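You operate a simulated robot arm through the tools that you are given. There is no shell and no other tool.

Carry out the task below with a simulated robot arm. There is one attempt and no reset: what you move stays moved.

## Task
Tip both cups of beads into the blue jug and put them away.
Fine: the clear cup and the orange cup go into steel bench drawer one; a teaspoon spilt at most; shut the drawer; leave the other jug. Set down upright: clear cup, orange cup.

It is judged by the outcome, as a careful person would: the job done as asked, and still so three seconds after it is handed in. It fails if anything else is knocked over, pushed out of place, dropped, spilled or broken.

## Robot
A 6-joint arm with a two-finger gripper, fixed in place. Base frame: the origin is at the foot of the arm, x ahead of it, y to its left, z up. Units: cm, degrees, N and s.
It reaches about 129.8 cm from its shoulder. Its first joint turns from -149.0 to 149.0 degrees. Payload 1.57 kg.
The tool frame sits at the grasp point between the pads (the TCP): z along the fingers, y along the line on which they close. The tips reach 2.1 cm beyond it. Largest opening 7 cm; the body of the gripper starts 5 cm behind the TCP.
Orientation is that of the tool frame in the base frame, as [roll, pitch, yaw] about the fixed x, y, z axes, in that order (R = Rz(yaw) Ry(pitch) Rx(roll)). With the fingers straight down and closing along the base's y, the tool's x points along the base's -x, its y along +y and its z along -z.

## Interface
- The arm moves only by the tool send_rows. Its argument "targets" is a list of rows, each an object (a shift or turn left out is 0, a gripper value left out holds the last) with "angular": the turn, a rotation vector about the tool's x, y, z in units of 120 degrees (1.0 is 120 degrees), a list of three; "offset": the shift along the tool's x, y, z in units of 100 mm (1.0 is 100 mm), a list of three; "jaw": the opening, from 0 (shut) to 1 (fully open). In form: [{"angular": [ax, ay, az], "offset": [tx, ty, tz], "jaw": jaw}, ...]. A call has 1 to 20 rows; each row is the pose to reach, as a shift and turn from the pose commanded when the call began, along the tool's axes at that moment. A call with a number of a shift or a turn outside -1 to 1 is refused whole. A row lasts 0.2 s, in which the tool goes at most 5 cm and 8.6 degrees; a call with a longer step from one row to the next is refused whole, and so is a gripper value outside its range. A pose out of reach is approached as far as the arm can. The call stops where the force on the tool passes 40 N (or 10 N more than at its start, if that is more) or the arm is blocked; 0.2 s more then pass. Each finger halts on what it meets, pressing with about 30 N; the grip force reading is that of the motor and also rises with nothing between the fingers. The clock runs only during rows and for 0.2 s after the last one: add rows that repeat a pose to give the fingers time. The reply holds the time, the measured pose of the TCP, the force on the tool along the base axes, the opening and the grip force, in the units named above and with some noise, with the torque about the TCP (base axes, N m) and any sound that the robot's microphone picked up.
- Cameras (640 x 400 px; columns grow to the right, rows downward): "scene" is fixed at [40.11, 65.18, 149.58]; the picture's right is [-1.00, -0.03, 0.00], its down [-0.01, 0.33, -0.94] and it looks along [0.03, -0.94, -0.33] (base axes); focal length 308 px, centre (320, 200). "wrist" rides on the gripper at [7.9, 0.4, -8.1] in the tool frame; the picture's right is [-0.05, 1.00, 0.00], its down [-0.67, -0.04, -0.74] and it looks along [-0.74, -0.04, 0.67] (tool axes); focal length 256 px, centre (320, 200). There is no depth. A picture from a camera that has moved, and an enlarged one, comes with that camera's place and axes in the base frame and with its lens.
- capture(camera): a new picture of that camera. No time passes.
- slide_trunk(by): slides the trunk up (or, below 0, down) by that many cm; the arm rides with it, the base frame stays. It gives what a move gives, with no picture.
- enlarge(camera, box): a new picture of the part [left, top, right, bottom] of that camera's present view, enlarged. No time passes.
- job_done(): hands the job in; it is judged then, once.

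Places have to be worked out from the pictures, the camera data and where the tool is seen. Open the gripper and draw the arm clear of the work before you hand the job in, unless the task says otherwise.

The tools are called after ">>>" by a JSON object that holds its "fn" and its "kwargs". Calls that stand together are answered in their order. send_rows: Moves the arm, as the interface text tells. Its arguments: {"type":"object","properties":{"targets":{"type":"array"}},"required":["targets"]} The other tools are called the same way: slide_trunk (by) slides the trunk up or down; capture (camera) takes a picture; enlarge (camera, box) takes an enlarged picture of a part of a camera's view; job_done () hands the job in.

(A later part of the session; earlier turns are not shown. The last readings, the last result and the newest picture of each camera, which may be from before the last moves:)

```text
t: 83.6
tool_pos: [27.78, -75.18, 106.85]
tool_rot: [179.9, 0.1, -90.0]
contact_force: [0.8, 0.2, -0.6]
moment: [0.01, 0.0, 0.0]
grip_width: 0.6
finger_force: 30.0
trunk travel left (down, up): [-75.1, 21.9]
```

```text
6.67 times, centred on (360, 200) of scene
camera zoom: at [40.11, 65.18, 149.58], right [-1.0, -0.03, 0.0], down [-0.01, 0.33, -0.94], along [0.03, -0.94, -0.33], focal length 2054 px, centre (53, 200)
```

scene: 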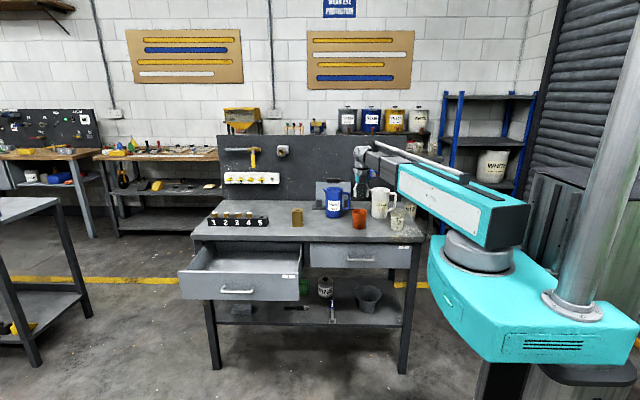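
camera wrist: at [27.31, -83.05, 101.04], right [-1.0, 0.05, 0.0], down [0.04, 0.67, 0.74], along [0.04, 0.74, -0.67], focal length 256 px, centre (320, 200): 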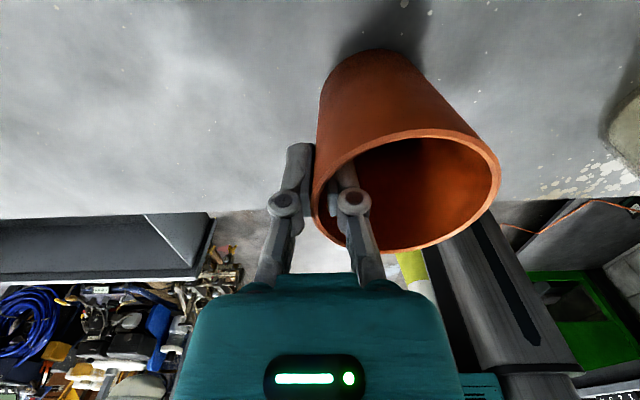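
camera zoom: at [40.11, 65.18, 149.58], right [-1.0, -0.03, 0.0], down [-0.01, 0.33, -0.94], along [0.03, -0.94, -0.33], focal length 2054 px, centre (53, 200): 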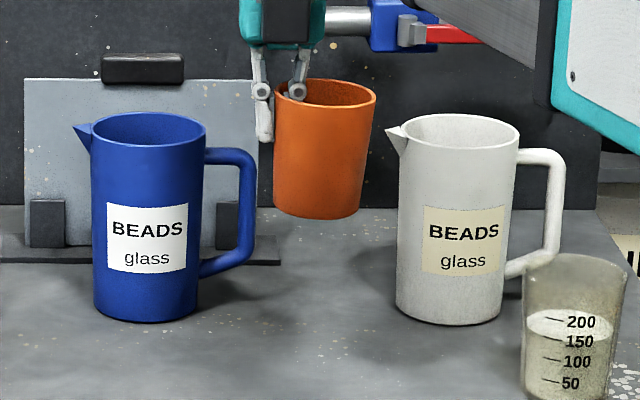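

The cup hangs securely with only a slight lean. I'll carry it toward the open drawer, heading for about (68.5, -52).

>>> {"fn": "send_rows", "kwargs": {"targets": [{"offset": [-0.07, -0.12, 0]}, {"offset": [-0.18, -0.32, 0]}, {"offset": [-0.3, -0.53, 0]}, {"offset": [-0.4, -0.7, 0]}, {"offset": [-0.464, -0.814, 0]}]}}

>>> {"fn": "send_rows", "kwargs": {"targets": [{"offset": [-0.1, -0.18, 0]}, {"offset": [-0.22, -0.39, 0]}, {"offset": [-0.34, -0.6, 0]}, {"offset": [-0.464, -0.814, 0]}]}}

>>> {"fn": "send_rows", "kwargs": {"targets": [{"offset": [-0.1, -0.18, 0]}, {"offset": [-0.22, -0.39, 0]}, {"offset": [-0.34, -0.6, 0]}, {"offset": [-0.464, -0.814, 0]}]}}

>>> {"fn": "send_rows", "kwargs": {"targets": [{"offset": [-0.1, -0.18, 0]}, {"offset": [-0.22, -0.39, 0]}, {"offset": [-0.34, -0.6, 0]}, {"offset": [-0.464, -0.814, 0]}]}}

>>> {"fn": "send_rows", "kwargs": {"targets": [{"offset": [-0.1, -0.18, 0]}, {"offset": [-0.22, -0.39, 0]}, {"offset": [-0.34, -0.6, 0]}, {"offset": [-0.42, -0.74, 0]}, {"offset": [-0.464, -0.814, 0]}]}}

>>> {"fn": "capture", "kwargs": {"camera": "scene"}}

>>> {"fn": "capture", "kwargs": {"camera": "wrist"}}

```text
t: 84.8
tool_pos: [35.96, -70.43, 106.81]
tool_rot: [179.9, -0.2, -90.0]
contact_force: [0.0, -0.9, -1.3]
moment: [-0.04, -0.04, 0.02]
grip_width: 0.59
finger_force: 30.5
trunk travel left (down, up): [-75.1, 21.9]
```

```text
t: 85.8
tool_pos: [44.06, -65.78, 106.91]
tool_rot: [180.0, 0.0, -90.0]
contact_force: [-0.9, 0.0, -1.5]
moment: [-0.01, 0.0, 0.0]
grip_width: 0.6
finger_force: 29.9
trunk travel left (down, up): [-75.1, 21.9]
```

```text
t: 86.8
tool_pos: [52.28, -61.16, 106.93]
tool_rot: [179.9, -0.1, -90.0]
contact_force: [-0.7, 1.0, -0.7]
moment: [0.0, -0.05, -0.02]
grip_width: 0.59
finger_force: 29.8
trunk travel left (down, up): [-75.1, 21.9]
```

```text
t: 87.8
tool_pos: [60.34, -56.64, 106.96]
tool_rot: [179.7, -0.2, -90.0]
contact_force: [0.8, 0.9, 0.0]
moment: [0.02, -0.04, 0.01]
grip_width: 0.58
finger_force: 30.3
trunk travel left (down, up): [-75.1, 21.9]
```

```text
t: 89.0
tool_pos: [68.55, -51.86, 106.86]
tool_rot: [179.9, -0.1, -90.0]
contact_force: [-0.4, 0.3, -1.2]
moment: [-0.02, 0.0, 0.01]
grip_width: 0.62
finger_force: 29.9
trunk travel left (down, up): [-75.1, 21.9]
```

```text
taken
```

scene: 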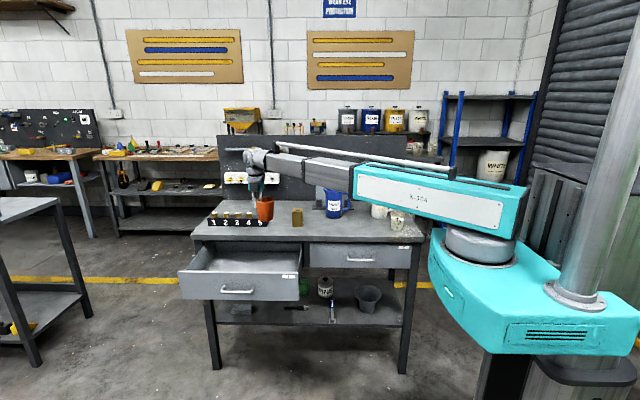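

```text
taken
camera wrist: at [68.09, -59.83, 114.95], right [-1.0, 0.05, 0.0], down [0.04, 0.67, 0.74], along [0.04, 0.74, -0.67], focal length 256 px, centre (320, 200)
```

wrist: 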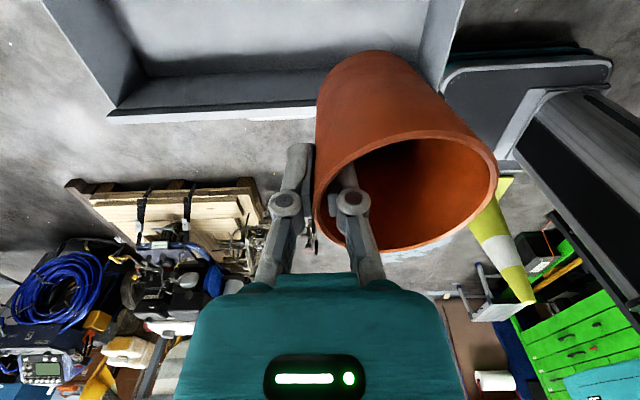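

The cup hangs above the open drawer, whose floor computes to z≈69.5. I'll lower it most of the way and then creep to contact.

>>> {"fn": "slide_trunk", "kwargs": {"by": -20}}

>>> {"fn": "capture", "kwargs": {"camera": "wrist"}}

>>> {"fn": "enlarge", "kwargs": {"camera": "scene", "box": [170, 180, 330, 300]}}

```text
t: 91.1
tool_pos: [68.52, -52.03, 86.92]
tool_rot: [179.9, -0.1, -90.0]
contact_force: [0.3, -0.2, -1.2]
moment: [-0.02, -0.02, -0.02]
grip_width: 0.6
finger_force: 30.0
trunk travel left (down, up): [-55.1, 41.9]
```

```text
taken
camera wrist: at [68.05, -59.84, 94.96], right [-1.0, 0.05, 0.0], down [0.04, 0.67, 0.74], along [0.04, 0.74, -0.67], focal length 256 px, centre (320, 200)
```

wrist: 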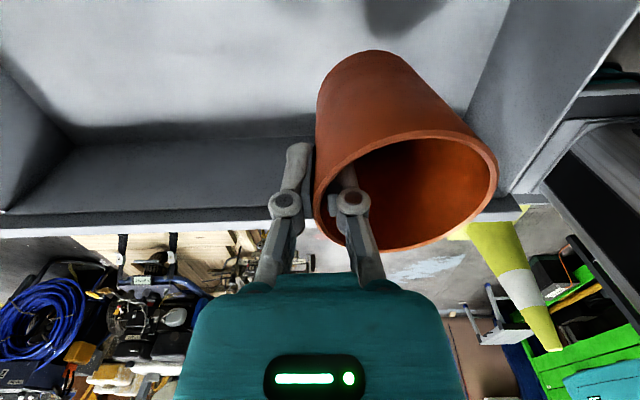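

```text
3.33 times, centred on (250, 240) of scene
camera zoom: at [40.11, 65.18, 149.58], right [-1.0, -0.03, 0.0], down [-0.01, 0.33, -0.94], along [0.03, -0.94, -0.33], focal length 1027 px, centre (553, 67)
```

zoom: 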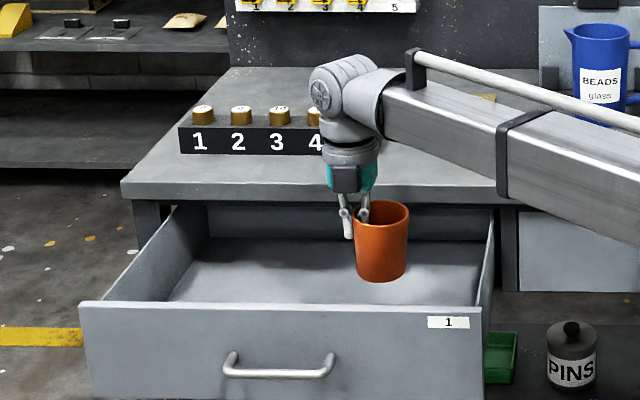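

Clear on all sides. I'll lower 8 cm, then approach contact in small steps.

>>> {"fn": "slide_trunk", "kwargs": {"by": -8}}

>>> {"fn": "enlarge", "kwargs": {"camera": "scene", "box": [190, 210, 310, 300]}}

>>> {"fn": "capture", "kwargs": {"camera": "wrist"}}

```text
t: 92.3
tool_pos: [68.44, -51.95, 78.95]
tool_rot: [179.8, -0.2, -90.0]
contact_force: [0.6, 0.2, -1.0]
moment: [-0.03, -0.08, 0.02]
grip_width: 0.61
finger_force: 29.2
trunk travel left (down, up): [-47.1, 49.9]
```

```text
4.44 times, centred on (250, 255) of scene
camera zoom: at [40.11, 65.18, 149.58], right [-1.0, -0.03, 0.0], down [-0.01, 0.33, -0.94], along [0.03, -0.94, -0.33], focal length 1369 px, centre (631, -44)
```

zoom: 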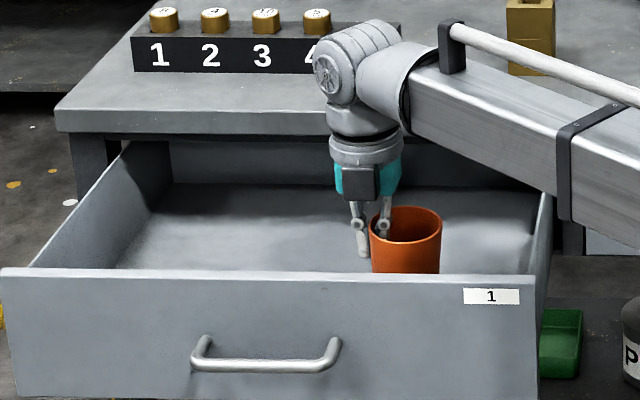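

```text
taken
camera wrist: at [68.06, -59.84, 86.96], right [-1.0, 0.05, 0.0], down [0.04, 0.67, 0.74], along [0.04, 0.74, -0.67], focal length 256 px, centre (320, 200)
```

wrist: 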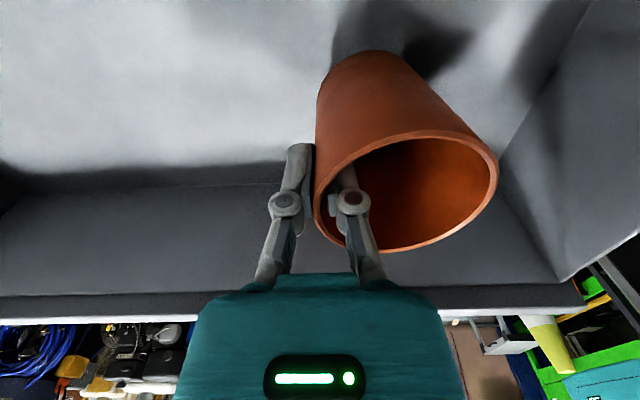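

The cup is about 2 cm above the floor judging from its shadow. I'll step down slowly to contact.

>>> {"fn": "slide_trunk", "kwargs": {"by": -1}}

>>> {"fn": "slide_trunk", "kwargs": {"by": -0.5}}

>>> {"fn": "slide_trunk", "kwargs": {"by": -0.3}}

>>> {"fn": "enlarge", "kwargs": {"camera": "wrist", "box": [260, 20, 520, 180]}}

```text
t: 92.9
tool_pos: [68.49, -51.8, 77.94]
tool_rot: [-180.0, -0.1, -90.0]
contact_force: [0.3, 0.0, -0.3]
moment: [-0.04, -0.02, 0.0]
grip_width: 0.58
finger_force: 30.3
trunk travel left (down, up): [-46.1, 50.9]
```

```text
t: 93.4
tool_pos: [68.39, -51.93, 77.37]
tool_rot: [179.9, -0.1, -90.0]
contact_force: [-0.7, 0.3, -1.0]
moment: [0.0, -0.01, 0.01]
grip_width: 0.62
finger_force: 30.1
trunk travel left (down, up): [-45.6, 51.4]
```

```text
t: 93.9
tool_pos: [68.41, -51.92, 77.08]
tool_rot: [180.0, -0.1, -90.0]
contact_force: [0.1, 0.1, -0.3]
moment: [0.01, -0.04, 0.04]
grip_width: 0.6
finger_force: 30.2
trunk travel left (down, up): [-45.3, 51.7]
```

```text
2.46 times, centred on (390, 100) of wrist
camera zoom: at [68.06, -59.84, 85.15], right [-1.0, 0.05, 0.0], down [0.04, 0.67, 0.74], along [0.04, 0.74, -0.67], focal length 630 px, centre (148, 446)
```

zoom: 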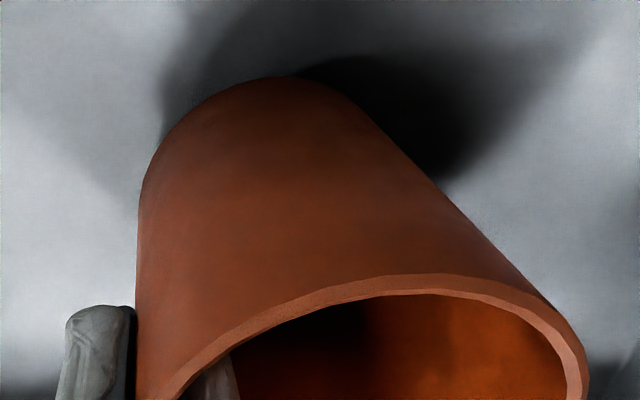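

No contact yet, so I'll continue down in small steps.

>>> {"fn": "slide_trunk", "kwargs": {"by": -0.3}}

>>> {"fn": "slide_trunk", "kwargs": {"by": -0.3}}

>>> {"fn": "slide_trunk", "kwargs": {"by": -0.3}}

```text
t: 94.5
tool_pos: [68.44, -52.0, 76.72]
tool_rot: [179.9, 0.0, -89.9]
contact_force: [-0.5, -0.6, -0.9]
moment: [-0.03, -0.02, -0.01]
grip_width: 0.58
finger_force: 29.7
trunk travel left (down, up): [-45.0, 52.0]
```

```text
t: 95.0
tool_pos: [68.49, -51.91, 76.59]
tool_rot: [179.9, -0.1, -90.0]
contact_force: [0.5, -0.5, -0.1]
moment: [-0.02, -0.02, -0.02]
grip_width: 0.63
finger_force: 30.1
trunk travel left (down, up): [-44.7, 52.3]
```

```text
t: 95.5
tool_pos: [68.6, -51.88, 76.26]
tool_rot: [180.0, -0.1, -89.9]
contact_force: [0.2, -0.7, -0.8]
moment: [0.02, -0.03, 0.01]
grip_width: 0.56
finger_force: 29.9
trunk travel left (down, up): [-44.4, 52.6]
```

Still no contact; the floor is slightly lower than estimated. I'll keep stepping down.

>>> {"fn": "slide_trunk", "kwargs": {"by": -0.4}}

>>> {"fn": "slide_trunk", "kwargs": {"by": -0.4}}

>>> {"fn": "slide_trunk", "kwargs": {"by": -0.3}}

>>> {"fn": "capture", "kwargs": {"camera": "wrist"}}

```text
t: 96.0
tool_pos: [68.5, -51.88, 75.94]
tool_rot: [179.8, -0.1, -90.0]
contact_force: [7.4, -1.6, 18.7]
moment: [0.01, 0.65, 0.05]
grip_width: 0.62
finger_force: 30.1
trunk travel left (down, up): [-44.0, 53.0]
```

```text
t: 96.6
tool_pos: [68.27, -51.79, 75.59]
tool_rot: [179.9, -0.1, -90.1]
contact_force: [4.9, -1.5, 20.1]
moment: [0.04, 0.74, 0.1]
grip_width: 0.63
finger_force: 30.0
trunk travel left (down, up): [-43.6, 53.4]
```

```text
t: 97.1
tool_pos: [68.34, -51.75, 75.21]
tool_rot: [179.8, -0.1, -90.0]
contact_force: [3.6, -1.4, 21.8]
moment: [0.04, 0.8, 0.19]
grip_width: 0.6
finger_force: 29.6
trunk travel left (down, up): [-43.3, 53.7]
```

```text
taken
camera wrist: at [67.94, -59.77, 83.28], right [-1.0, 0.05, 0.0], down [0.04, 0.67, 0.74], along [0.04, 0.74, -0.67], focal length 256 px, centre (320, 200)
```

wrist: 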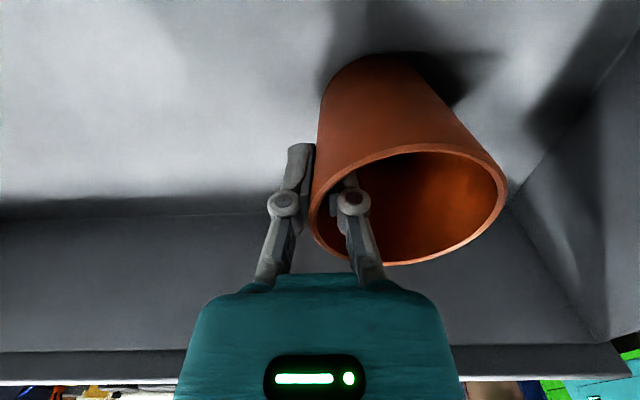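

The cup is resting on the drawer floor (about 22 N of contact). I'll open the fingers to let it settle flat.

>>> {"fn": "send_rows", "kwargs": {"targets": [{"jaw": 0.15}, {"jaw": 0.3}, {"jaw": 0.5}, {"jaw": 0.5}, {"jaw": 0.5}, {"jaw": 0.5}]}}

>>> {"fn": "capture", "kwargs": {"camera": "wrist"}}

>>> {"fn": "enlarge", "kwargs": {"camera": "scene", "box": [210, 210, 310, 290]}}

```text
t: 98.5
tool_pos: [68.49, -51.85, 75.05]
tool_rot: [179.9, 0.0, -90.0]
contact_force: [-0.9, 0.4, -0.7]
moment: [0.03, 0.0, 0.01]
grip_width: 3.49
finger_force: 0.1
trunk travel left (down, up): [-43.3, 53.7]
```

```text
taken
camera wrist: at [68.05, -59.84, 83.16], right [-1.0, 0.05, 0.0], down [0.04, 0.67, 0.74], along [0.04, 0.74, -0.67], focal length 256 px, centre (320, 200)
```

wrist: 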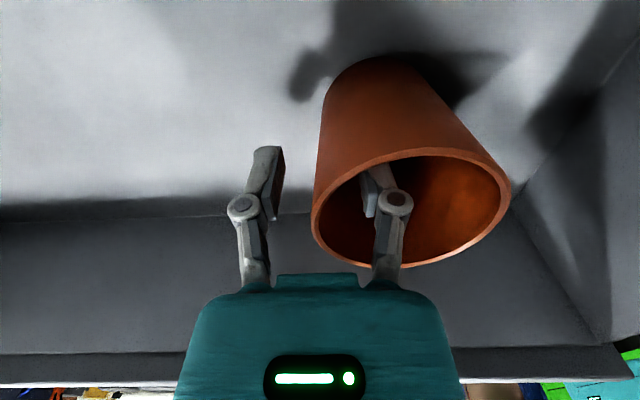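

```text
5.00 times, centred on (260, 250) of scene
camera zoom: at [40.11, 65.18, 149.58], right [-1.0, -0.03, 0.0], down [-0.01, 0.33, -0.94], along [0.03, -0.94, -0.33], focal length 1540 px, centre (620, -50)
```

zoom: 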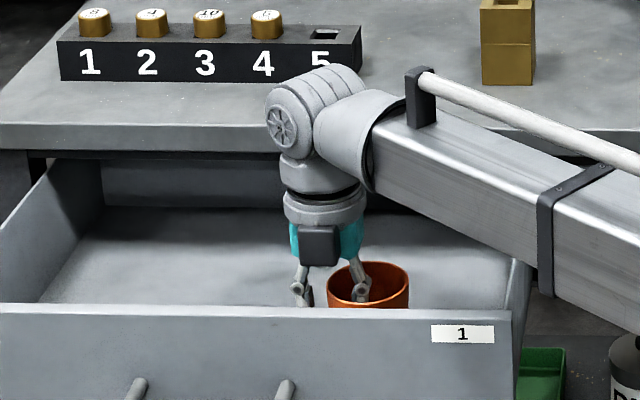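

The cup stands upright and free of the fingers. I'll lift straight out.

>>> {"fn": "slide_trunk", "kwargs": {"by": 12}}

>>> {"fn": "slide_trunk", "kwargs": {"by": 24}}

>>> {"fn": "capture", "kwargs": {"camera": "wrist"}}

>>> {"fn": "enlarge", "kwargs": {"camera": "scene", "box": [180, 190, 320, 290]}}

```text
t: 100.0
tool_pos: [68.49, -51.93, 87.12]
tool_rot: [179.9, -0.2, -89.9]
contact_force: [0.7, -0.4, 0.3]
moment: [-0.05, -0.01, 0.01]
grip_width: 3.49
finger_force: 0.0
trunk travel left (down, up): [-55.3, 41.7]
```

```text
t: 102.5
tool_pos: [68.44, -51.89, 111.22]
tool_rot: [-180.0, -0.1, -90.0]
contact_force: [0.4, 1.0, -0.2]
moment: [-0.01, -0.04, 0.0]
grip_width: 3.49
finger_force: 0.1
trunk travel left (down, up): [-79.3, 17.7]
```

```text
taken
camera wrist: at [68.06, -59.84, 119.15], right [-1.0, 0.05, 0.0], down [0.04, 0.67, 0.74], along [0.04, 0.74, -0.67], focal length 256 px, centre (320, 200)
```

wrist: 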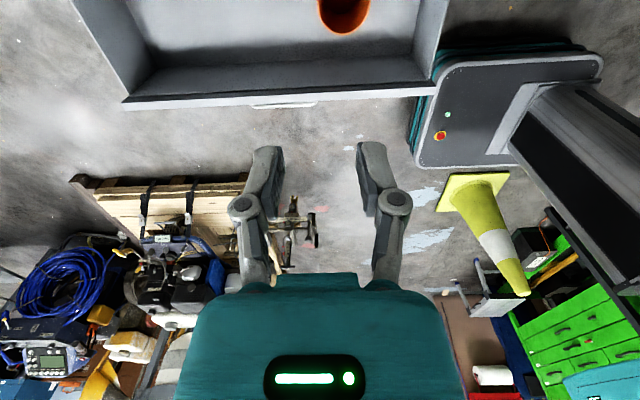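

```text
4.00 times, centred on (250, 240) of scene
camera zoom: at [40.11, 65.18, 149.58], right [-1.0, -0.03, 0.0], down [-0.01, 0.33, -0.94], along [0.03, -0.94, -0.33], focal length 1232 px, centre (600, 40)
```

zoom: 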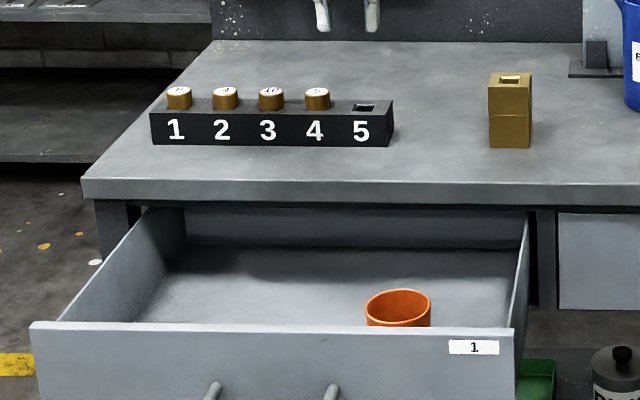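

The orange cup stands upright in drawer 1. Next is the clear cup; I'll tip the tool back up to 15° nose-down (camera on top) while heading back toward it, high above everything.

>>> {"fn": "send_rows", "kwargs": {"targets": [{"angular": [0, 0.0625, 0], "offset": [0, 0.18, -0.0162]}, {"angular": [0, 0.125, 0], "offset": [0, 0.36, -0.0641]}, {"angular": [0, 0.1875, 0], "offset": [0, 0.54, -0.1431]}, {"angular": [0, 0.25, 0], "offset": [0, 0.72, -0.2519]}, {"angular": [0, 0.3125, 0], "offset": [0, 0.9, -0.3884]}]}}

>>> {"fn": "send_rows", "kwargs": {"targets": [{"angular": [0, 0.0625, 0], "offset": [0.1463, 0.18, -0.0922]}, {"angular": [0, 0.125, 0], "offset": [0.3065, 0.36, -0.2022]}, {"angular": [0, 0.1875, 0], "offset": [0.4786, 0.54, -0.328]}, {"angular": [0, 0.25, 0], "offset": [0.6605, 0.72, -0.4665]}, {"angular": [0, 0.3125, 0], "offset": [0.8498, 0.9, -0.6148]}]}}

>>> {"fn": "send_rows", "kwargs": {"targets": [{"offset": [0.023, 0.25, 0.087]}, {"offset": [0.047, 0.5, 0.174]}, {"offset": [0.07, 0.75, 0.26]}, {"offset": [0.093, 1.0, 0.348]}]}}

>>> {"fn": "send_rows", "kwargs": {"targets": [{"offset": [0.047, 0.25, 0.174]}, {"offset": [0.093, 0.5, 0.348]}, {"offset": [0.14, 0.75, 0.52]}, {"offset": [0.186, 1.0, 0.695]}]}}

```text
t: 103.7
tool_pos: [59.39, -51.88, 115.05]
tool_rot: [179.8, -37.6, -89.9]
contact_force: [-0.4, -0.5, 0.1]
moment: [0.01, -0.04, -0.01]
grip_width: 3.51
finger_force: 0.1
trunk travel left (down, up): [-79.3, 17.7]
```

```text
t: 104.9
tool_pos: [50.53, -54.9, 125.21]
tool_rot: [179.6, -75.4, -89.6]
contact_force: [-0.2, 1.0, -0.1]
moment: [-0.04, -0.02, 0.0]
grip_width: 3.5
finger_force: 0.1
trunk travel left (down, up): [-79.3, 17.7]
```

```text
t: 105.9
tool_pos: [40.42, -58.51, 124.97]
tool_rot: [179.5, -75.2, -89.6]
contact_force: [0.1, -0.9, -0.1]
moment: [-0.01, 0.0, 0.01]
grip_width: 3.5
finger_force: 0.0
trunk travel left (down, up): [-79.3, 17.7]
```

```text
t: 106.9
tool_pos: [30.4, -65.66, 125.01]
tool_rot: [179.5, -75.2, -89.4]
contact_force: [0.6, -0.5, 0.1]
moment: [0.0, 0.02, 0.01]
grip_width: 3.49
finger_force: 0.1
trunk travel left (down, up): [-79.3, 17.7]
```

Before picking up the clear cup, I'll test in free air whether the wrist can roll 135° the other way (tipping toward -x), since the first direction hit a limit near 80°.

>>> {"fn": "send_rows", "kwargs": {"targets": [{"angular": [0.0162, 0, 0.0604], "offset": [0.007, 0, 0.0096]}, {"angular": [0.0324, 0, 0.1207], "offset": [0.0218, 0, 0.0171]}, {"angular": [0.0485, 0, 0.1811], "offset": [0.0444, 0, 0.0226]}, {"angular": [0.0647, 0, 0.2415], "offset": [0.0746, 0, 0.026]}, {"angular": [0.0809, 0, 0.3019], "offset": [0.1116, 0, 0.0276]}, {"angular": [0.0971, 0, 0.3622], "offset": [0.155, 0, 0.0274]}, {"angular": [0.1132, 0, 0.4226], "offset": [0.2042, 0, 0.0257]}, {"angular": [0.1294, 0, 0.483], "offset": [0.2582, 0, 0.0228]}, {"angular": [0.1456, 0, 0.5433], "offset": [0.3163, 0, 0.0187]}, {"angular": [0.1618, 0, 0.6037], "offset": [0.3775, 0, 0.0138]}, {"angular": [0.1779, 0, 0.6641], "offset": [0.4407, 0, 0.0083]}, {"angular": [0.1941, 0, 0.7244], "offset": [0.505, 0, 0.0026]}, {"angular": [0.2103, 0, 0.7848], "offset": [0.5692, 0, -0.0031]}, {"angular": [0.2265, 0, 0.8452], "offset": [0.6324, 0, -0.0085]}, {"angular": [0.2426, 0, 0.9056], "offset": [0.6936, 0, -0.0135]}, {"angular": [0.2588, 0, 0.9659], "offset": [0.7517, 0, -0.0176]}]}}

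>>> {"fn": "capture", "kwargs": {"camera": "scene"}}

>>> {"fn": "capture", "kwargs": {"camera": "wrist"}}

```text
t: 110.3
tool_pos: [30.45, -67.34, 132.2]
tool_rot: [-81.3, 28.8, -162.7]
contact_force: [-0.3, 0.0, 0.5]
moment: [0.03, -0.02, -0.02]
grip_width: 3.51
finger_force: 0.1
trunk travel left (down, up): [-79.3, 17.7]
```

```text
taken
```

scene: 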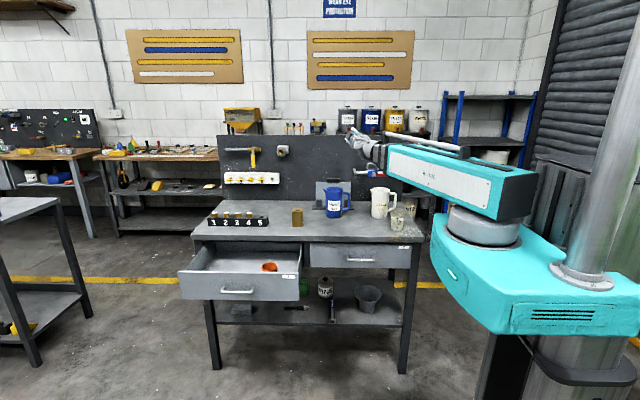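

```text
taken
camera wrist: at [22.25, -61.69, 126.85], right [0.54, 0.01, -0.84], down [0.37, 0.89, 0.25], along [0.75, -0.45, 0.48], focal length 256 px, centre (320, 200)
```

wrist: 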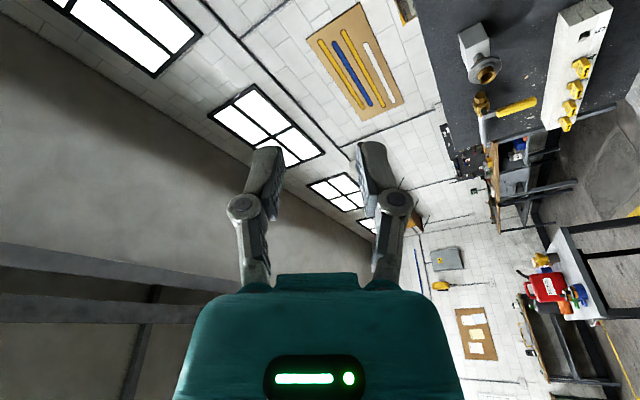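

The roll toward -x works cleanly to 120°, so I'll pour the clear cup from the jug's +x side. I'll roll back upright now.

>>> {"fn": "send_rows", "kwargs": {"targets": [{"angular": [-0.0162, 0, -0.0604], "offset": [0.0276, 0.0494, -0.0074]}, {"angular": [-0.0324, 0, -0.1207], "offset": [0.0568, 0.1018, -0.0152]}, {"angular": [-0.0485, 0, -0.1811], "offset": [0.0869, 0.1558, -0.0233]}, {"angular": [-0.0647, 0, -0.2415], "offset": [0.1176, 0.2109, -0.0315]}, {"angular": [-0.0809, 0, -0.3019], "offset": [0.1483, 0.266, -0.0397]}, {"angular": [-0.0971, 0, -0.3622], "offset": [0.1785, 0.32, -0.0478]}, {"angular": [-0.1132, 0, -0.4226], "offset": [0.2076, 0.3723, -0.0556]}, {"angular": [-0.1294, 0, -0.483], "offset": [0.2352, 0.4217, -0.063]}, {"angular": [-0.1456, 0, -0.5433], "offset": [0.2608, 0.4676, -0.0699]}, {"angular": [-0.1618, 0, -0.6037], "offset": [0.284, 0.5091, -0.0761]}, {"angular": [-0.1779, 0, -0.6641], "offset": [0.3042, 0.5455, -0.0815]}, {"angular": [-0.1941, 0, -0.7244], "offset": [0.3213, 0.5761, -0.0861]}, {"angular": [-0.2103, 0, -0.7848], "offset": [0.3349, 0.6005, -0.0897]}, {"angular": [-0.2265, 0, -0.8452], "offset": [0.3448, 0.6182, -0.0924]}, {"angular": [-0.2426, 0, -0.9056], "offset": [0.3508, 0.629, -0.094]}, {"angular": [-0.2588, 0, -0.9659], "offset": [0.3528, 0.6326, -0.0945]}]}}

>>> {"fn": "capture", "kwargs": {"camera": "wrist"}}

>>> {"fn": "enlarge", "kwargs": {"camera": "scene", "box": [380, 200, 425, 235]}}

```text
t: 113.7
tool_pos: [30.52, -67.41, 124.95]
tool_rot: [178.9, -75.1, -89.1]
contact_force: [0.6, 0.0, -0.6]
moment: [-0.01, 0.02, 0.01]
grip_width: 3.49
finger_force: 0.1
trunk travel left (down, up): [-79.3, 17.7]
```

```text
taken
camera wrist: at [30.13, -61.68, 134.62], right [-1.0, 0.01, -0.05], down [0.03, 0.89, -0.45], along [0.04, -0.45, -0.89], focal length 256 px, centre (320, 200)
```

wrist: 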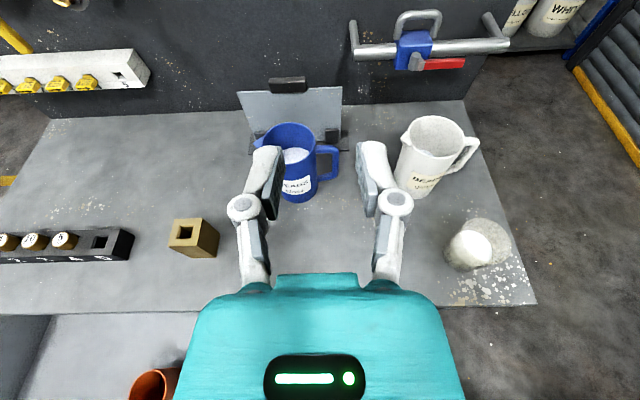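

```text
11.43 times, centred on (402, 218) of scene
camera zoom: at [40.11, 65.18, 149.58], right [-1.0, -0.03, 0.0], down [-0.01, 0.33, -0.94], along [0.03, -0.94, -0.33], focal length 3520 px, centre (-623, 0)
```

zoom: 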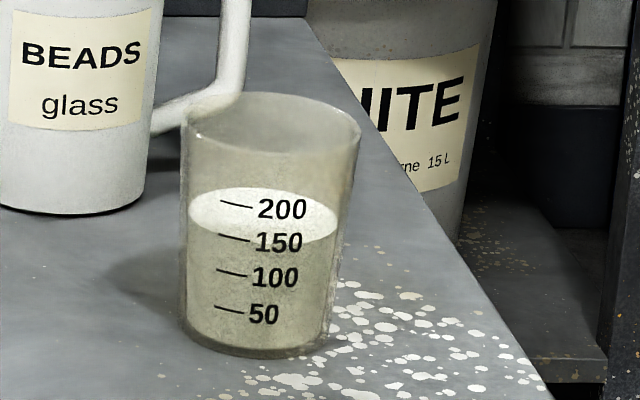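

I'll zoom in further on the clear cup to get its width profile and position.

>>> {"fn": "enlarge", "kwargs": {"camera": "scene", "box": [388, 205, 408, 228]}}

>>> {"fn": "enlarge", "kwargs": {"camera": "wrist", "box": [430, 200, 530, 290]}}

>>> {"fn": "enlarge", "kwargs": {"camera": "wrist", "box": [240, 90, 360, 210]}}

```text
16.00 times, centred on (398, 216) of scene
camera zoom: at [40.11, 65.18, 149.58], right [-1.0, -0.03, 0.0], down [-0.01, 0.33, -0.94], along [0.03, -0.94, -0.33], focal length 4929 px, centre (-928, -64)
```

zoom: 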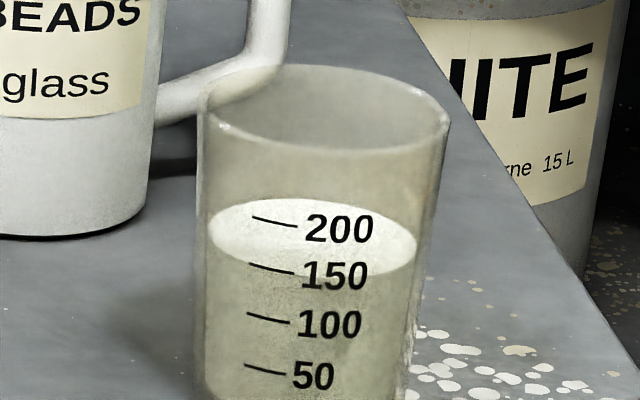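

```text
4.44 times, centred on (480, 245) of wrist
camera zoom: at [30.13, -61.68, 134.62], right [-1.0, 0.01, -0.05], down [0.03, 0.89, -0.45], along [0.04, -0.45, -0.89], focal length 1138 px, centre (-391, 0)
```

zoom: 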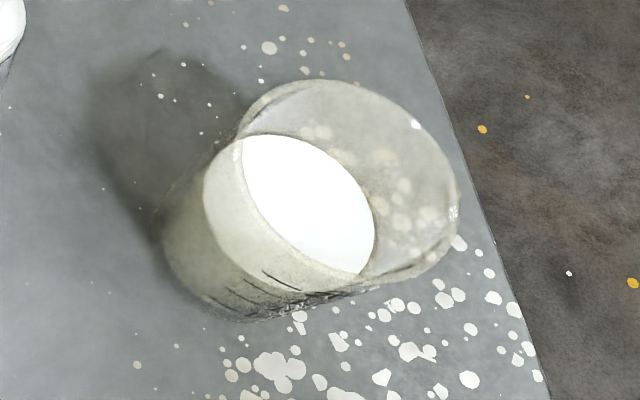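

```text
3.33 times, centred on (300, 150) of wrist
camera zoom: at [30.13, -61.68, 134.62], right [-1.0, 0.01, -0.05], down [0.03, 0.89, -0.45], along [0.04, -0.45, -0.89], focal length 853 px, centre (387, 367)
```

zoom: 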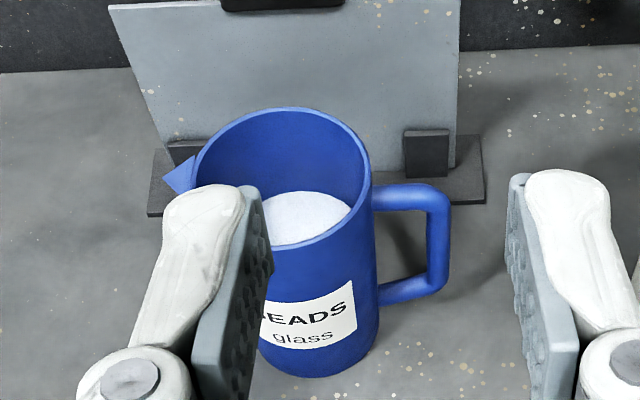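

The clear cup is about 9.6 cm tall, 7.5 cm at the rim and 6.3 cm at the base, centred near (6.2, -73.6). Its spot is too close to the base for a straight approach, so I'll yaw the tool 35° to come in diagonally from the +x side.

>>> {"fn": "send_rows", "kwargs": {"targets": [{"angular": [-0.047, 0, 0.0126], "offset": [0, 0.17, 0], "jaw": 1.0}, {"angular": [-0.0939, 0, 0.0252], "offset": [0, 0.34, 0]}, {"angular": [-0.1409, 0, 0.0378], "offset": [0, 0.5, 0]}, {"angular": [-0.1878, 0, 0.0503], "offset": [0, 0.67, 0]}, {"angular": [-0.2348, 0, 0.0629], "offset": [0, 0.84, 0]}, {"angular": [-0.2817, 0, 0.0755], "offset": [0, 1.0, 0]}]}}

>>> {"fn": "send_rows", "kwargs": {"targets": [{"offset": [0.031, 0.2, 0.115]}, {"offset": [0.062, 0.41, 0.23]}, {"offset": [0.093, 0.61, 0.345]}, {"offset": [0.1233, 0.814, 0.46]}]}}

>>> {"fn": "capture", "kwargs": {"camera": "wrist"}}

```text
t: 115.1
tool_pos: [20.53, -67.5, 125.01]
tool_rot: [179.7, -75.2, -124.8]
contact_force: [0.2, -0.9, 0.2]
moment: [-0.02, 0.0, -0.02]
grip_width: 7.0
finger_force: 0.1
trunk travel left (down, up): [-79.3, 17.7]
```

```text
t: 116.1
tool_pos: [10.99, -66.7, 125.12]
tool_rot: [179.7, -75.2, -124.6]
contact_force: [0.3, -0.3, 0.2]
moment: [-0.04, 0.03, -0.01]
grip_width: 7.01
finger_force: 0.0
trunk travel left (down, up): [-79.3, 17.7]
```

```text
taken
camera wrist: at [14.04, -61.72, 134.65], right [-0.81, 0.58, -0.05], down [0.54, 0.71, -0.45], along [-0.23, -0.39, -0.89], focal length 256 px, centre (320, 200)
```

wrist: 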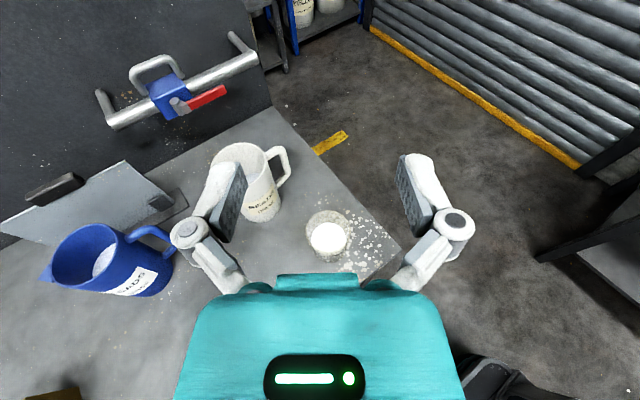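

The clear cup is straight ahead of the fingers. I'll lower the trunk 27 cm and re-measure.

>>> {"fn": "slide_trunk", "kwargs": {"by": -27}}

>>> {"fn": "capture", "kwargs": {"camera": "wrist"}}

>>> {"fn": "enlarge", "kwargs": {"camera": "wrist", "box": [240, 40, 420, 220]}}

```text
t: 118.8
tool_pos: [11.09, -66.72, 97.98]
tool_rot: [179.7, -75.3, -124.7]
contact_force: [0.8, -0.3, 0.7]
moment: [-0.03, -0.04, 0.02]
grip_width: 7.0
finger_force: 0.2
trunk travel left (down, up): [-52.3, 44.7]
```

```text
taken
camera wrist: at [14.1, -61.73, 107.64], right [-0.81, 0.58, -0.05], down [0.54, 0.71, -0.45], along [-0.23, -0.39, -0.89], focal length 256 px, centre (320, 200)
```

wrist: 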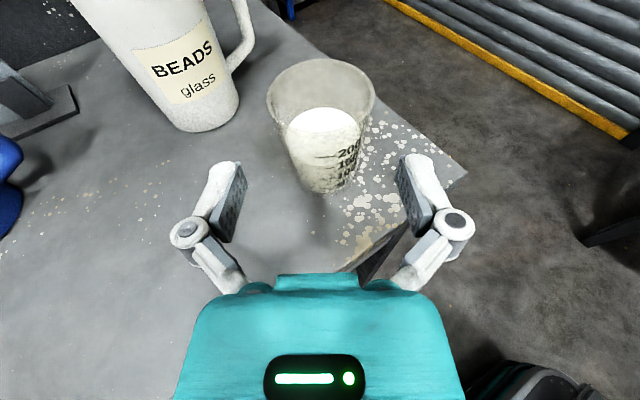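

```text
2.22 times, centred on (330, 130) of wrist
camera zoom: at [14.1, -61.73, 107.64], right [-0.81, 0.58, -0.05], down [0.54, 0.71, -0.45], along [-0.23, -0.39, -0.89], focal length 569 px, centre (298, 356)
```

zoom: 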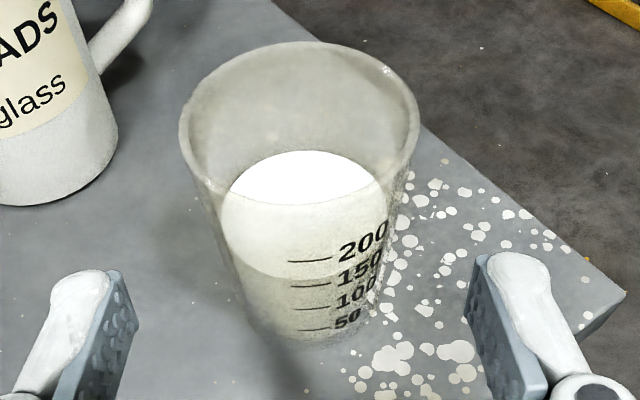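

The cup is well aligned (within about 1 mm) and its axis is about 9.1 cm ahead. I'll lower to grip height and check again.

>>> {"fn": "slide_trunk", "kwargs": {"by": -9.4}}

>>> {"fn": "capture", "kwargs": {"camera": "wrist"}}

>>> {"fn": "enlarge", "kwargs": {"camera": "wrist", "box": [220, 0, 440, 150]}}

>>> {"fn": "enlarge", "kwargs": {"camera": "scene", "box": [360, 190, 430, 250]}}

```text
t: 120.1
tool_pos: [11.06, -66.71, 88.51]
tool_rot: [179.7, -75.2, -124.7]
contact_force: [-0.1, -0.5, -0.9]
moment: [0.01, 0.01, 0.0]
grip_width: 7.0
finger_force: 0.2
trunk travel left (down, up): [-42.9, 54.1]
```

```text
taken
camera wrist: at [14.1, -61.73, 98.24], right [-0.81, 0.58, -0.05], down [0.54, 0.71, -0.45], along [-0.23, -0.39, -0.89], focal length 256 px, centre (320, 200)
```

wrist: 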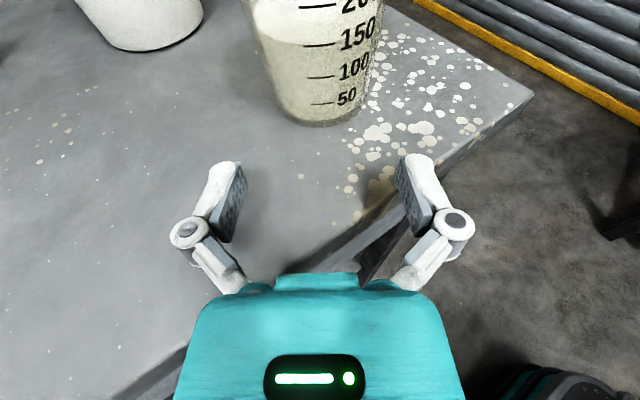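

```text
2.67 times, centred on (330, 75) of wrist
camera zoom: at [14.1, -61.73, 98.24], right [-0.81, 0.58, -0.05], down [0.54, 0.71, -0.45], along [-0.23, -0.39, -0.89], focal length 683 px, centre (293, 533)
```

zoom: 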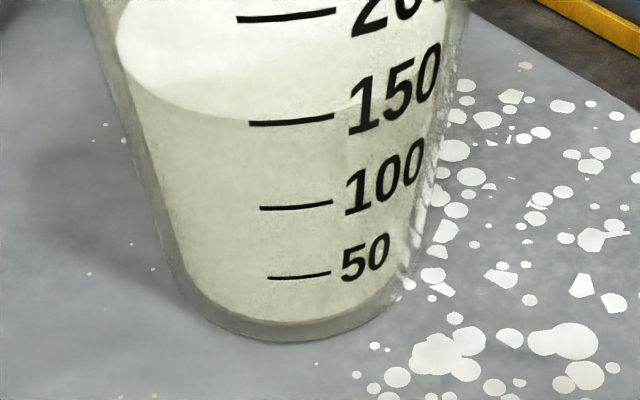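

```text
6.67 times, centred on (395, 220) of scene
camera zoom: at [40.11, 65.18, 149.58], right [-1.0, -0.03, 0.0], down [-0.01, 0.33, -0.94], along [0.03, -0.94, -0.33], focal length 2054 px, centre (-180, 67)
```

zoom: 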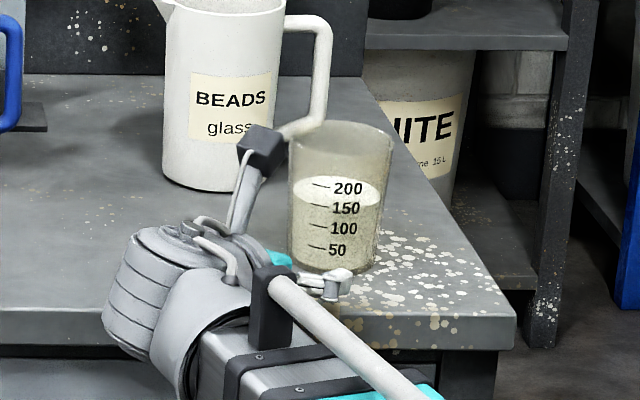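

Alignment is within half a millimetre. I'll advance 5 cm along the approach direction and check before straddling.

>>> {"fn": "send_rows", "kwargs": {"targets": [{"offset": [0.026, 0, 0.097]}, {"offset": [0.052, 0, 0.193]}, {"offset": [0.078, 0, 0.29]}, {"offset": [0.104, 0, 0.386]}, {"offset": [0.129, 0, 0.483]}]}}

>>> {"fn": "capture", "kwargs": {"camera": "wrist"}}

```text
t: 121.3
tool_pos: [8.19, -70.88, 88.67]
tool_rot: [179.5, -75.3, -124.5]
contact_force: [0.0, -0.6, -0.3]
moment: [0.0, 0.0, -0.02]
grip_width: 7.0
finger_force: 0.0
trunk travel left (down, up): [-42.9, 54.1]
```

```text
taken
camera wrist: at [11.25, -65.84, 98.25], right [-0.81, 0.58, -0.05], down [0.54, 0.71, -0.45], along [-0.23, -0.39, -0.89], focal length 256 px, centre (320, 200)
```

wrist: 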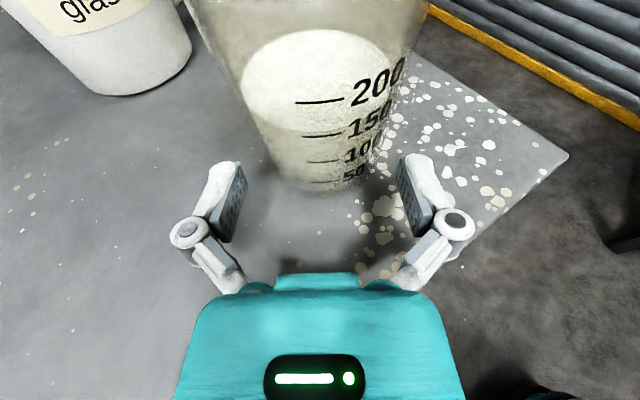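

Still centred. I'll advance the remaining 3.8 cm gently.

>>> {"fn": "send_rows", "kwargs": {"targets": [{"offset": [0.0155, 0, 0.058]}, {"offset": [0.031, 0, 0.116]}, {"offset": [0.0465, 0, 0.174]}, {"offset": [0.062, 0, 0.232]}, {"offset": [0.0775, 0, 0.29]}, {"offset": [0.0985, 0, 0.367]}]}}

>>> {"fn": "capture", "kwargs": {"camera": "wrist"}}

>>> {"fn": "enlarge", "kwargs": {"camera": "scene", "box": [360, 190, 430, 250]}}

```text
t: 122.7
tool_pos: [6.06, -73.98, 88.7]
tool_rot: [179.8, -75.2, -124.9]
contact_force: [-0.4, 0.5, -0.3]
moment: [-0.02, -0.02, -0.02]
grip_width: 7.01
finger_force: 0.1
trunk travel left (down, up): [-42.9, 54.1]
```

```text
taken
camera wrist: at [9.02, -68.99, 98.24], right [-0.81, 0.58, -0.05], down [0.54, 0.71, -0.45], along [-0.23, -0.39, -0.89], focal length 256 px, centre (320, 200)
```

wrist: 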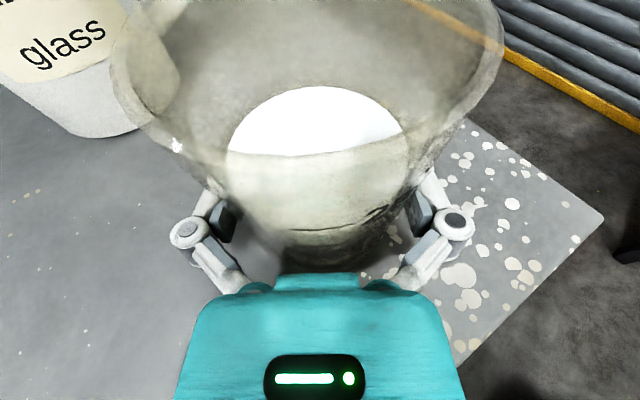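

```text
6.67 times, centred on (395, 220) of scene
camera zoom: at [40.11, 65.18, 149.58], right [-1.0, -0.03, 0.0], down [-0.01, 0.33, -0.94], along [0.03, -0.94, -0.33], focal length 2054 px, centre (-180, 67)
```

zoom: 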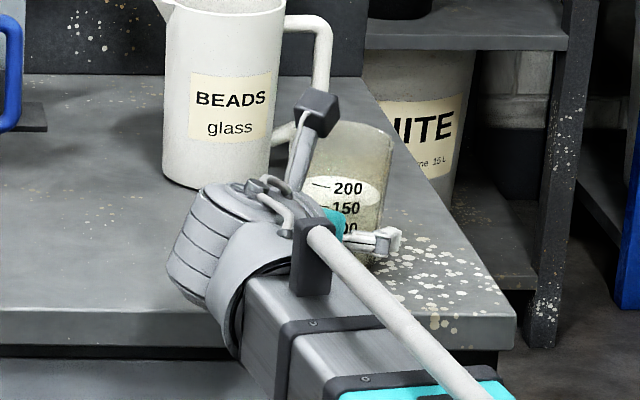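

No contact during the approach, and the cup sits between the pads. I'll close the jaw.

>>> {"fn": "send_rows", "kwargs": {"targets": [{"jaw": 0.0}, {"jaw": 0.0}, {"jaw": 0.0}, {"jaw": 0.0}, {"jaw": 0.0}]}}

>>> {"fn": "slide_trunk", "kwargs": {"by": 3}}

>>> {"fn": "capture", "kwargs": {"camera": "wrist"}}

>>> {"fn": "enlarge", "kwargs": {"camera": "scene", "box": [360, 190, 430, 250]}}

```text
t: 123.9
tool_pos: [6.04, -73.89, 88.74]
tool_rot: [179.8, -75.2, -124.7]
contact_force: [-0.1, 0.9, 0.5]
moment: [-0.03, -0.02, 0.0]
grip_width: 6.57
finger_force: 30.2
trunk travel left (down, up): [-42.9, 54.1]
```

```text
t: 124.7
tool_pos: [5.98, -74.04, 91.51]
tool_rot: [179.7, -75.2, -124.8]
contact_force: [-0.7, -0.4, -2.8]
moment: [-0.02, -0.01, 0.01]
grip_width: 6.58
finger_force: 30.2
trunk travel left (down, up): [-45.9, 51.1]
```

```text
taken
camera wrist: at [9.04, -69.0, 101.23], right [-0.81, 0.58, -0.05], down [0.54, 0.71, -0.45], along [-0.23, -0.39, -0.89], focal length 256 px, centre (320, 200)
```

wrist: 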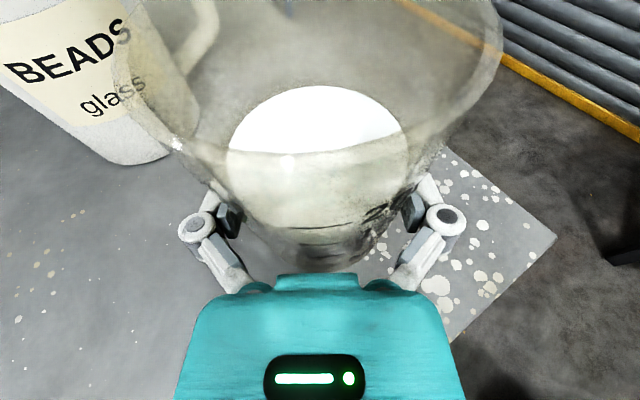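

```text
6.67 times, centred on (395, 220) of scene
camera zoom: at [40.11, 65.18, 149.58], right [-1.0, -0.03, 0.0], down [-0.01, 0.33, -0.94], along [0.03, -0.94, -0.33], focal length 2054 px, centre (-180, 67)
```

zoom: 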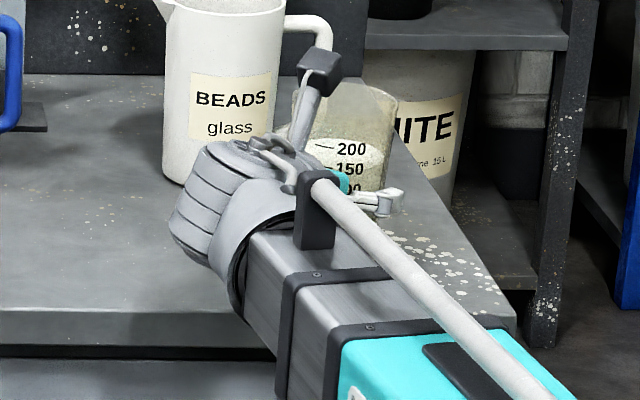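

The clear cup is firmly held (6.57 cm, about 2.8 N). I'll raise it above jug height, then swing the yaw back to straight while carrying it toward the far side of the blue jug.

>>> {"fn": "slide_trunk", "kwargs": {"by": 16}}

>>> {"fn": "send_rows", "kwargs": {"targets": [{"angular": [0.0352, 0, -0.0094], "offset": [-0.0186, -0.1024, -0.0692]}, {"angular": [0.0704, 0, -0.0189], "offset": [-0.0371, -0.2048, -0.1385]}, {"angular": [0.1056, 0, -0.0283], "offset": [-0.0557, -0.3072, -0.2078]}, {"angular": [0.1409, 0, -0.0377], "offset": [-0.0742, -0.4096, -0.277]}, {"angular": [0.1761, 0, -0.0472], "offset": [-0.0928, -0.512, -0.3462]}, {"angular": [0.2113, 0, -0.0566], "offset": [-0.1114, -0.6144, -0.4155]}, {"angular": [0.2465, 0, -0.0661], "offset": [-0.1299, -0.7168, -0.4848]}, {"angular": [0.2817, 0, -0.0755], "offset": [-0.1485, -0.8192, -0.554]}]}}

>>> {"fn": "capture", "kwargs": {"camera": "wrist"}}

```text
t: 126.5
tool_pos: [6.04, -73.93, 107.42]
tool_rot: [179.6, -75.2, -124.6]
contact_force: [0.3, 0.7, -2.4]
moment: [-0.02, 0.01, 0.01]
grip_width: 6.55
finger_force: 30.6
trunk travel left (down, up): [-61.9, 35.1]
```

```text
t: 128.3
tool_pos: [15.94, -73.98, 107.65]
tool_rot: [179.1, -75.0, -89.0]
contact_force: [0.1, 0.1, -2.7]
moment: [-0.01, 0.03, 0.0]
grip_width: 6.6
finger_force: 30.1
trunk travel left (down, up): [-61.9, 35.1]
```

```text
taken
camera wrist: at [15.64, -68.23, 117.21], right [-1.0, 0.01, -0.05], down [0.03, 0.89, -0.45], along [0.04, -0.45, -0.89], focal length 256 px, centre (320, 200)
```

wrist: 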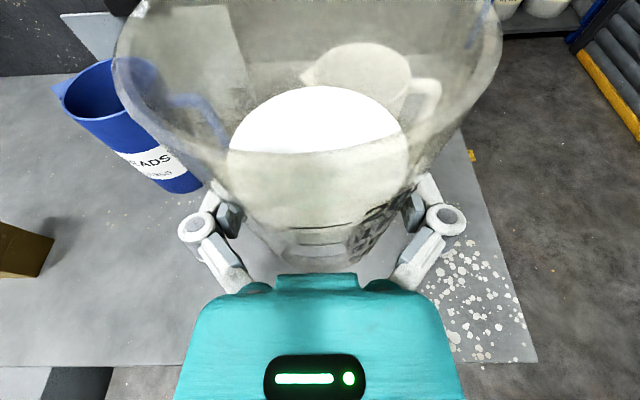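

Upright and steady. I'll carry it along +x in front of the jugs at a gentle speed.

>>> {"fn": "send_rows", "kwargs": {"targets": [{"offset": [0, -0.1, 0]}, {"offset": [0, -0.28, 0]}, {"offset": [0, -0.48, 0]}, {"offset": [0, -0.68, 0]}, {"offset": [0, -0.86, 0]}, {"offset": [0, -1.0, 0]}]}}

>>> {"fn": "send_rows", "kwargs": {"targets": [{"offset": [0, -0.15, 0]}, {"offset": [0, -0.32, 0]}, {"offset": [0, -0.5, 0]}, {"offset": [0, -0.68, 0]}, {"offset": [0, -0.86, 0]}, {"offset": [0, -1.0, 0]}]}}

>>> {"fn": "send_rows", "kwargs": {"targets": [{"offset": [0.02, -0.15, 0.075]}, {"offset": [0.045, -0.32, 0.168]}, {"offset": [0.07, -0.5, 0.262]}, {"offset": [0.097, -0.68, 0.362]}, {"offset": [0.12, -0.86, 0.448]}, {"offset": [0.142, -1.0, 0.53]}]}}

>>> {"fn": "capture", "kwargs": {"camera": "wrist"}}

>>> {"fn": "enlarge", "kwargs": {"camera": "scene", "box": [280, 150, 390, 230]}}

```text
t: 129.7
tool_pos: [26.07, -73.85, 107.53]
tool_rot: [179.4, -75.1, -89.4]
contact_force: [0.2, 0.6, -2.4]
moment: [-0.01, 0.01, 0.01]
grip_width: 6.58
finger_force: 30.1
trunk travel left (down, up): [-61.9, 35.1]
```

```text
t: 131.1
tool_pos: [36.07, -74.09, 107.51]
tool_rot: [179.3, -75.1, -89.3]
contact_force: [-0.1, 0.1, -2.9]
moment: [-0.04, 0.02, 0.02]
grip_width: 6.62
finger_force: 29.7
trunk travel left (down, up): [-61.9, 35.1]
```

```text
t: 132.5
tool_pos: [46.12, -79.48, 107.61]
tool_rot: [179.4, -75.0, -89.3]
contact_force: [-0.2, 0.0, -2.5]
moment: [-0.03, 0.0, -0.03]
grip_width: 6.58
finger_force: 29.8
trunk travel left (down, up): [-61.9, 35.1]
```

```text
taken
camera wrist: at [45.71, -73.69, 117.18], right [-1.0, 0.01, -0.05], down [0.03, 0.89, -0.45], along [0.04, -0.45, -0.89], focal length 256 px, centre (320, 200)
```

wrist: 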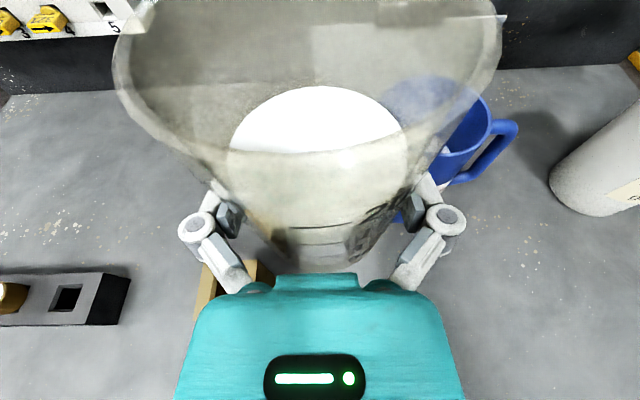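

```text
5.00 times, centred on (335, 190) of scene
camera zoom: at [40.11, 65.18, 149.58], right [-1.0, -0.03, 0.0], down [-0.01, 0.33, -0.94], along [0.03, -0.94, -0.33], focal length 1540 px, centre (245, 250)
```

zoom: 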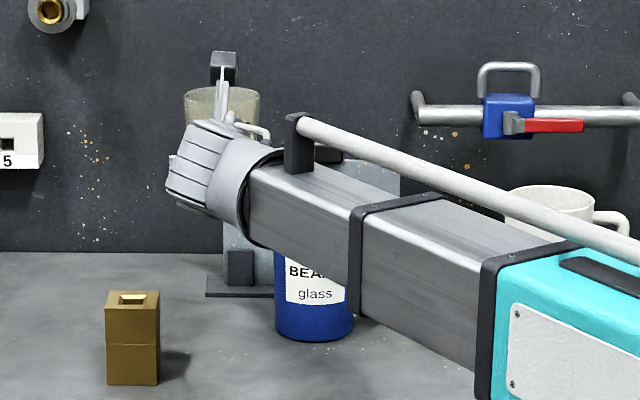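

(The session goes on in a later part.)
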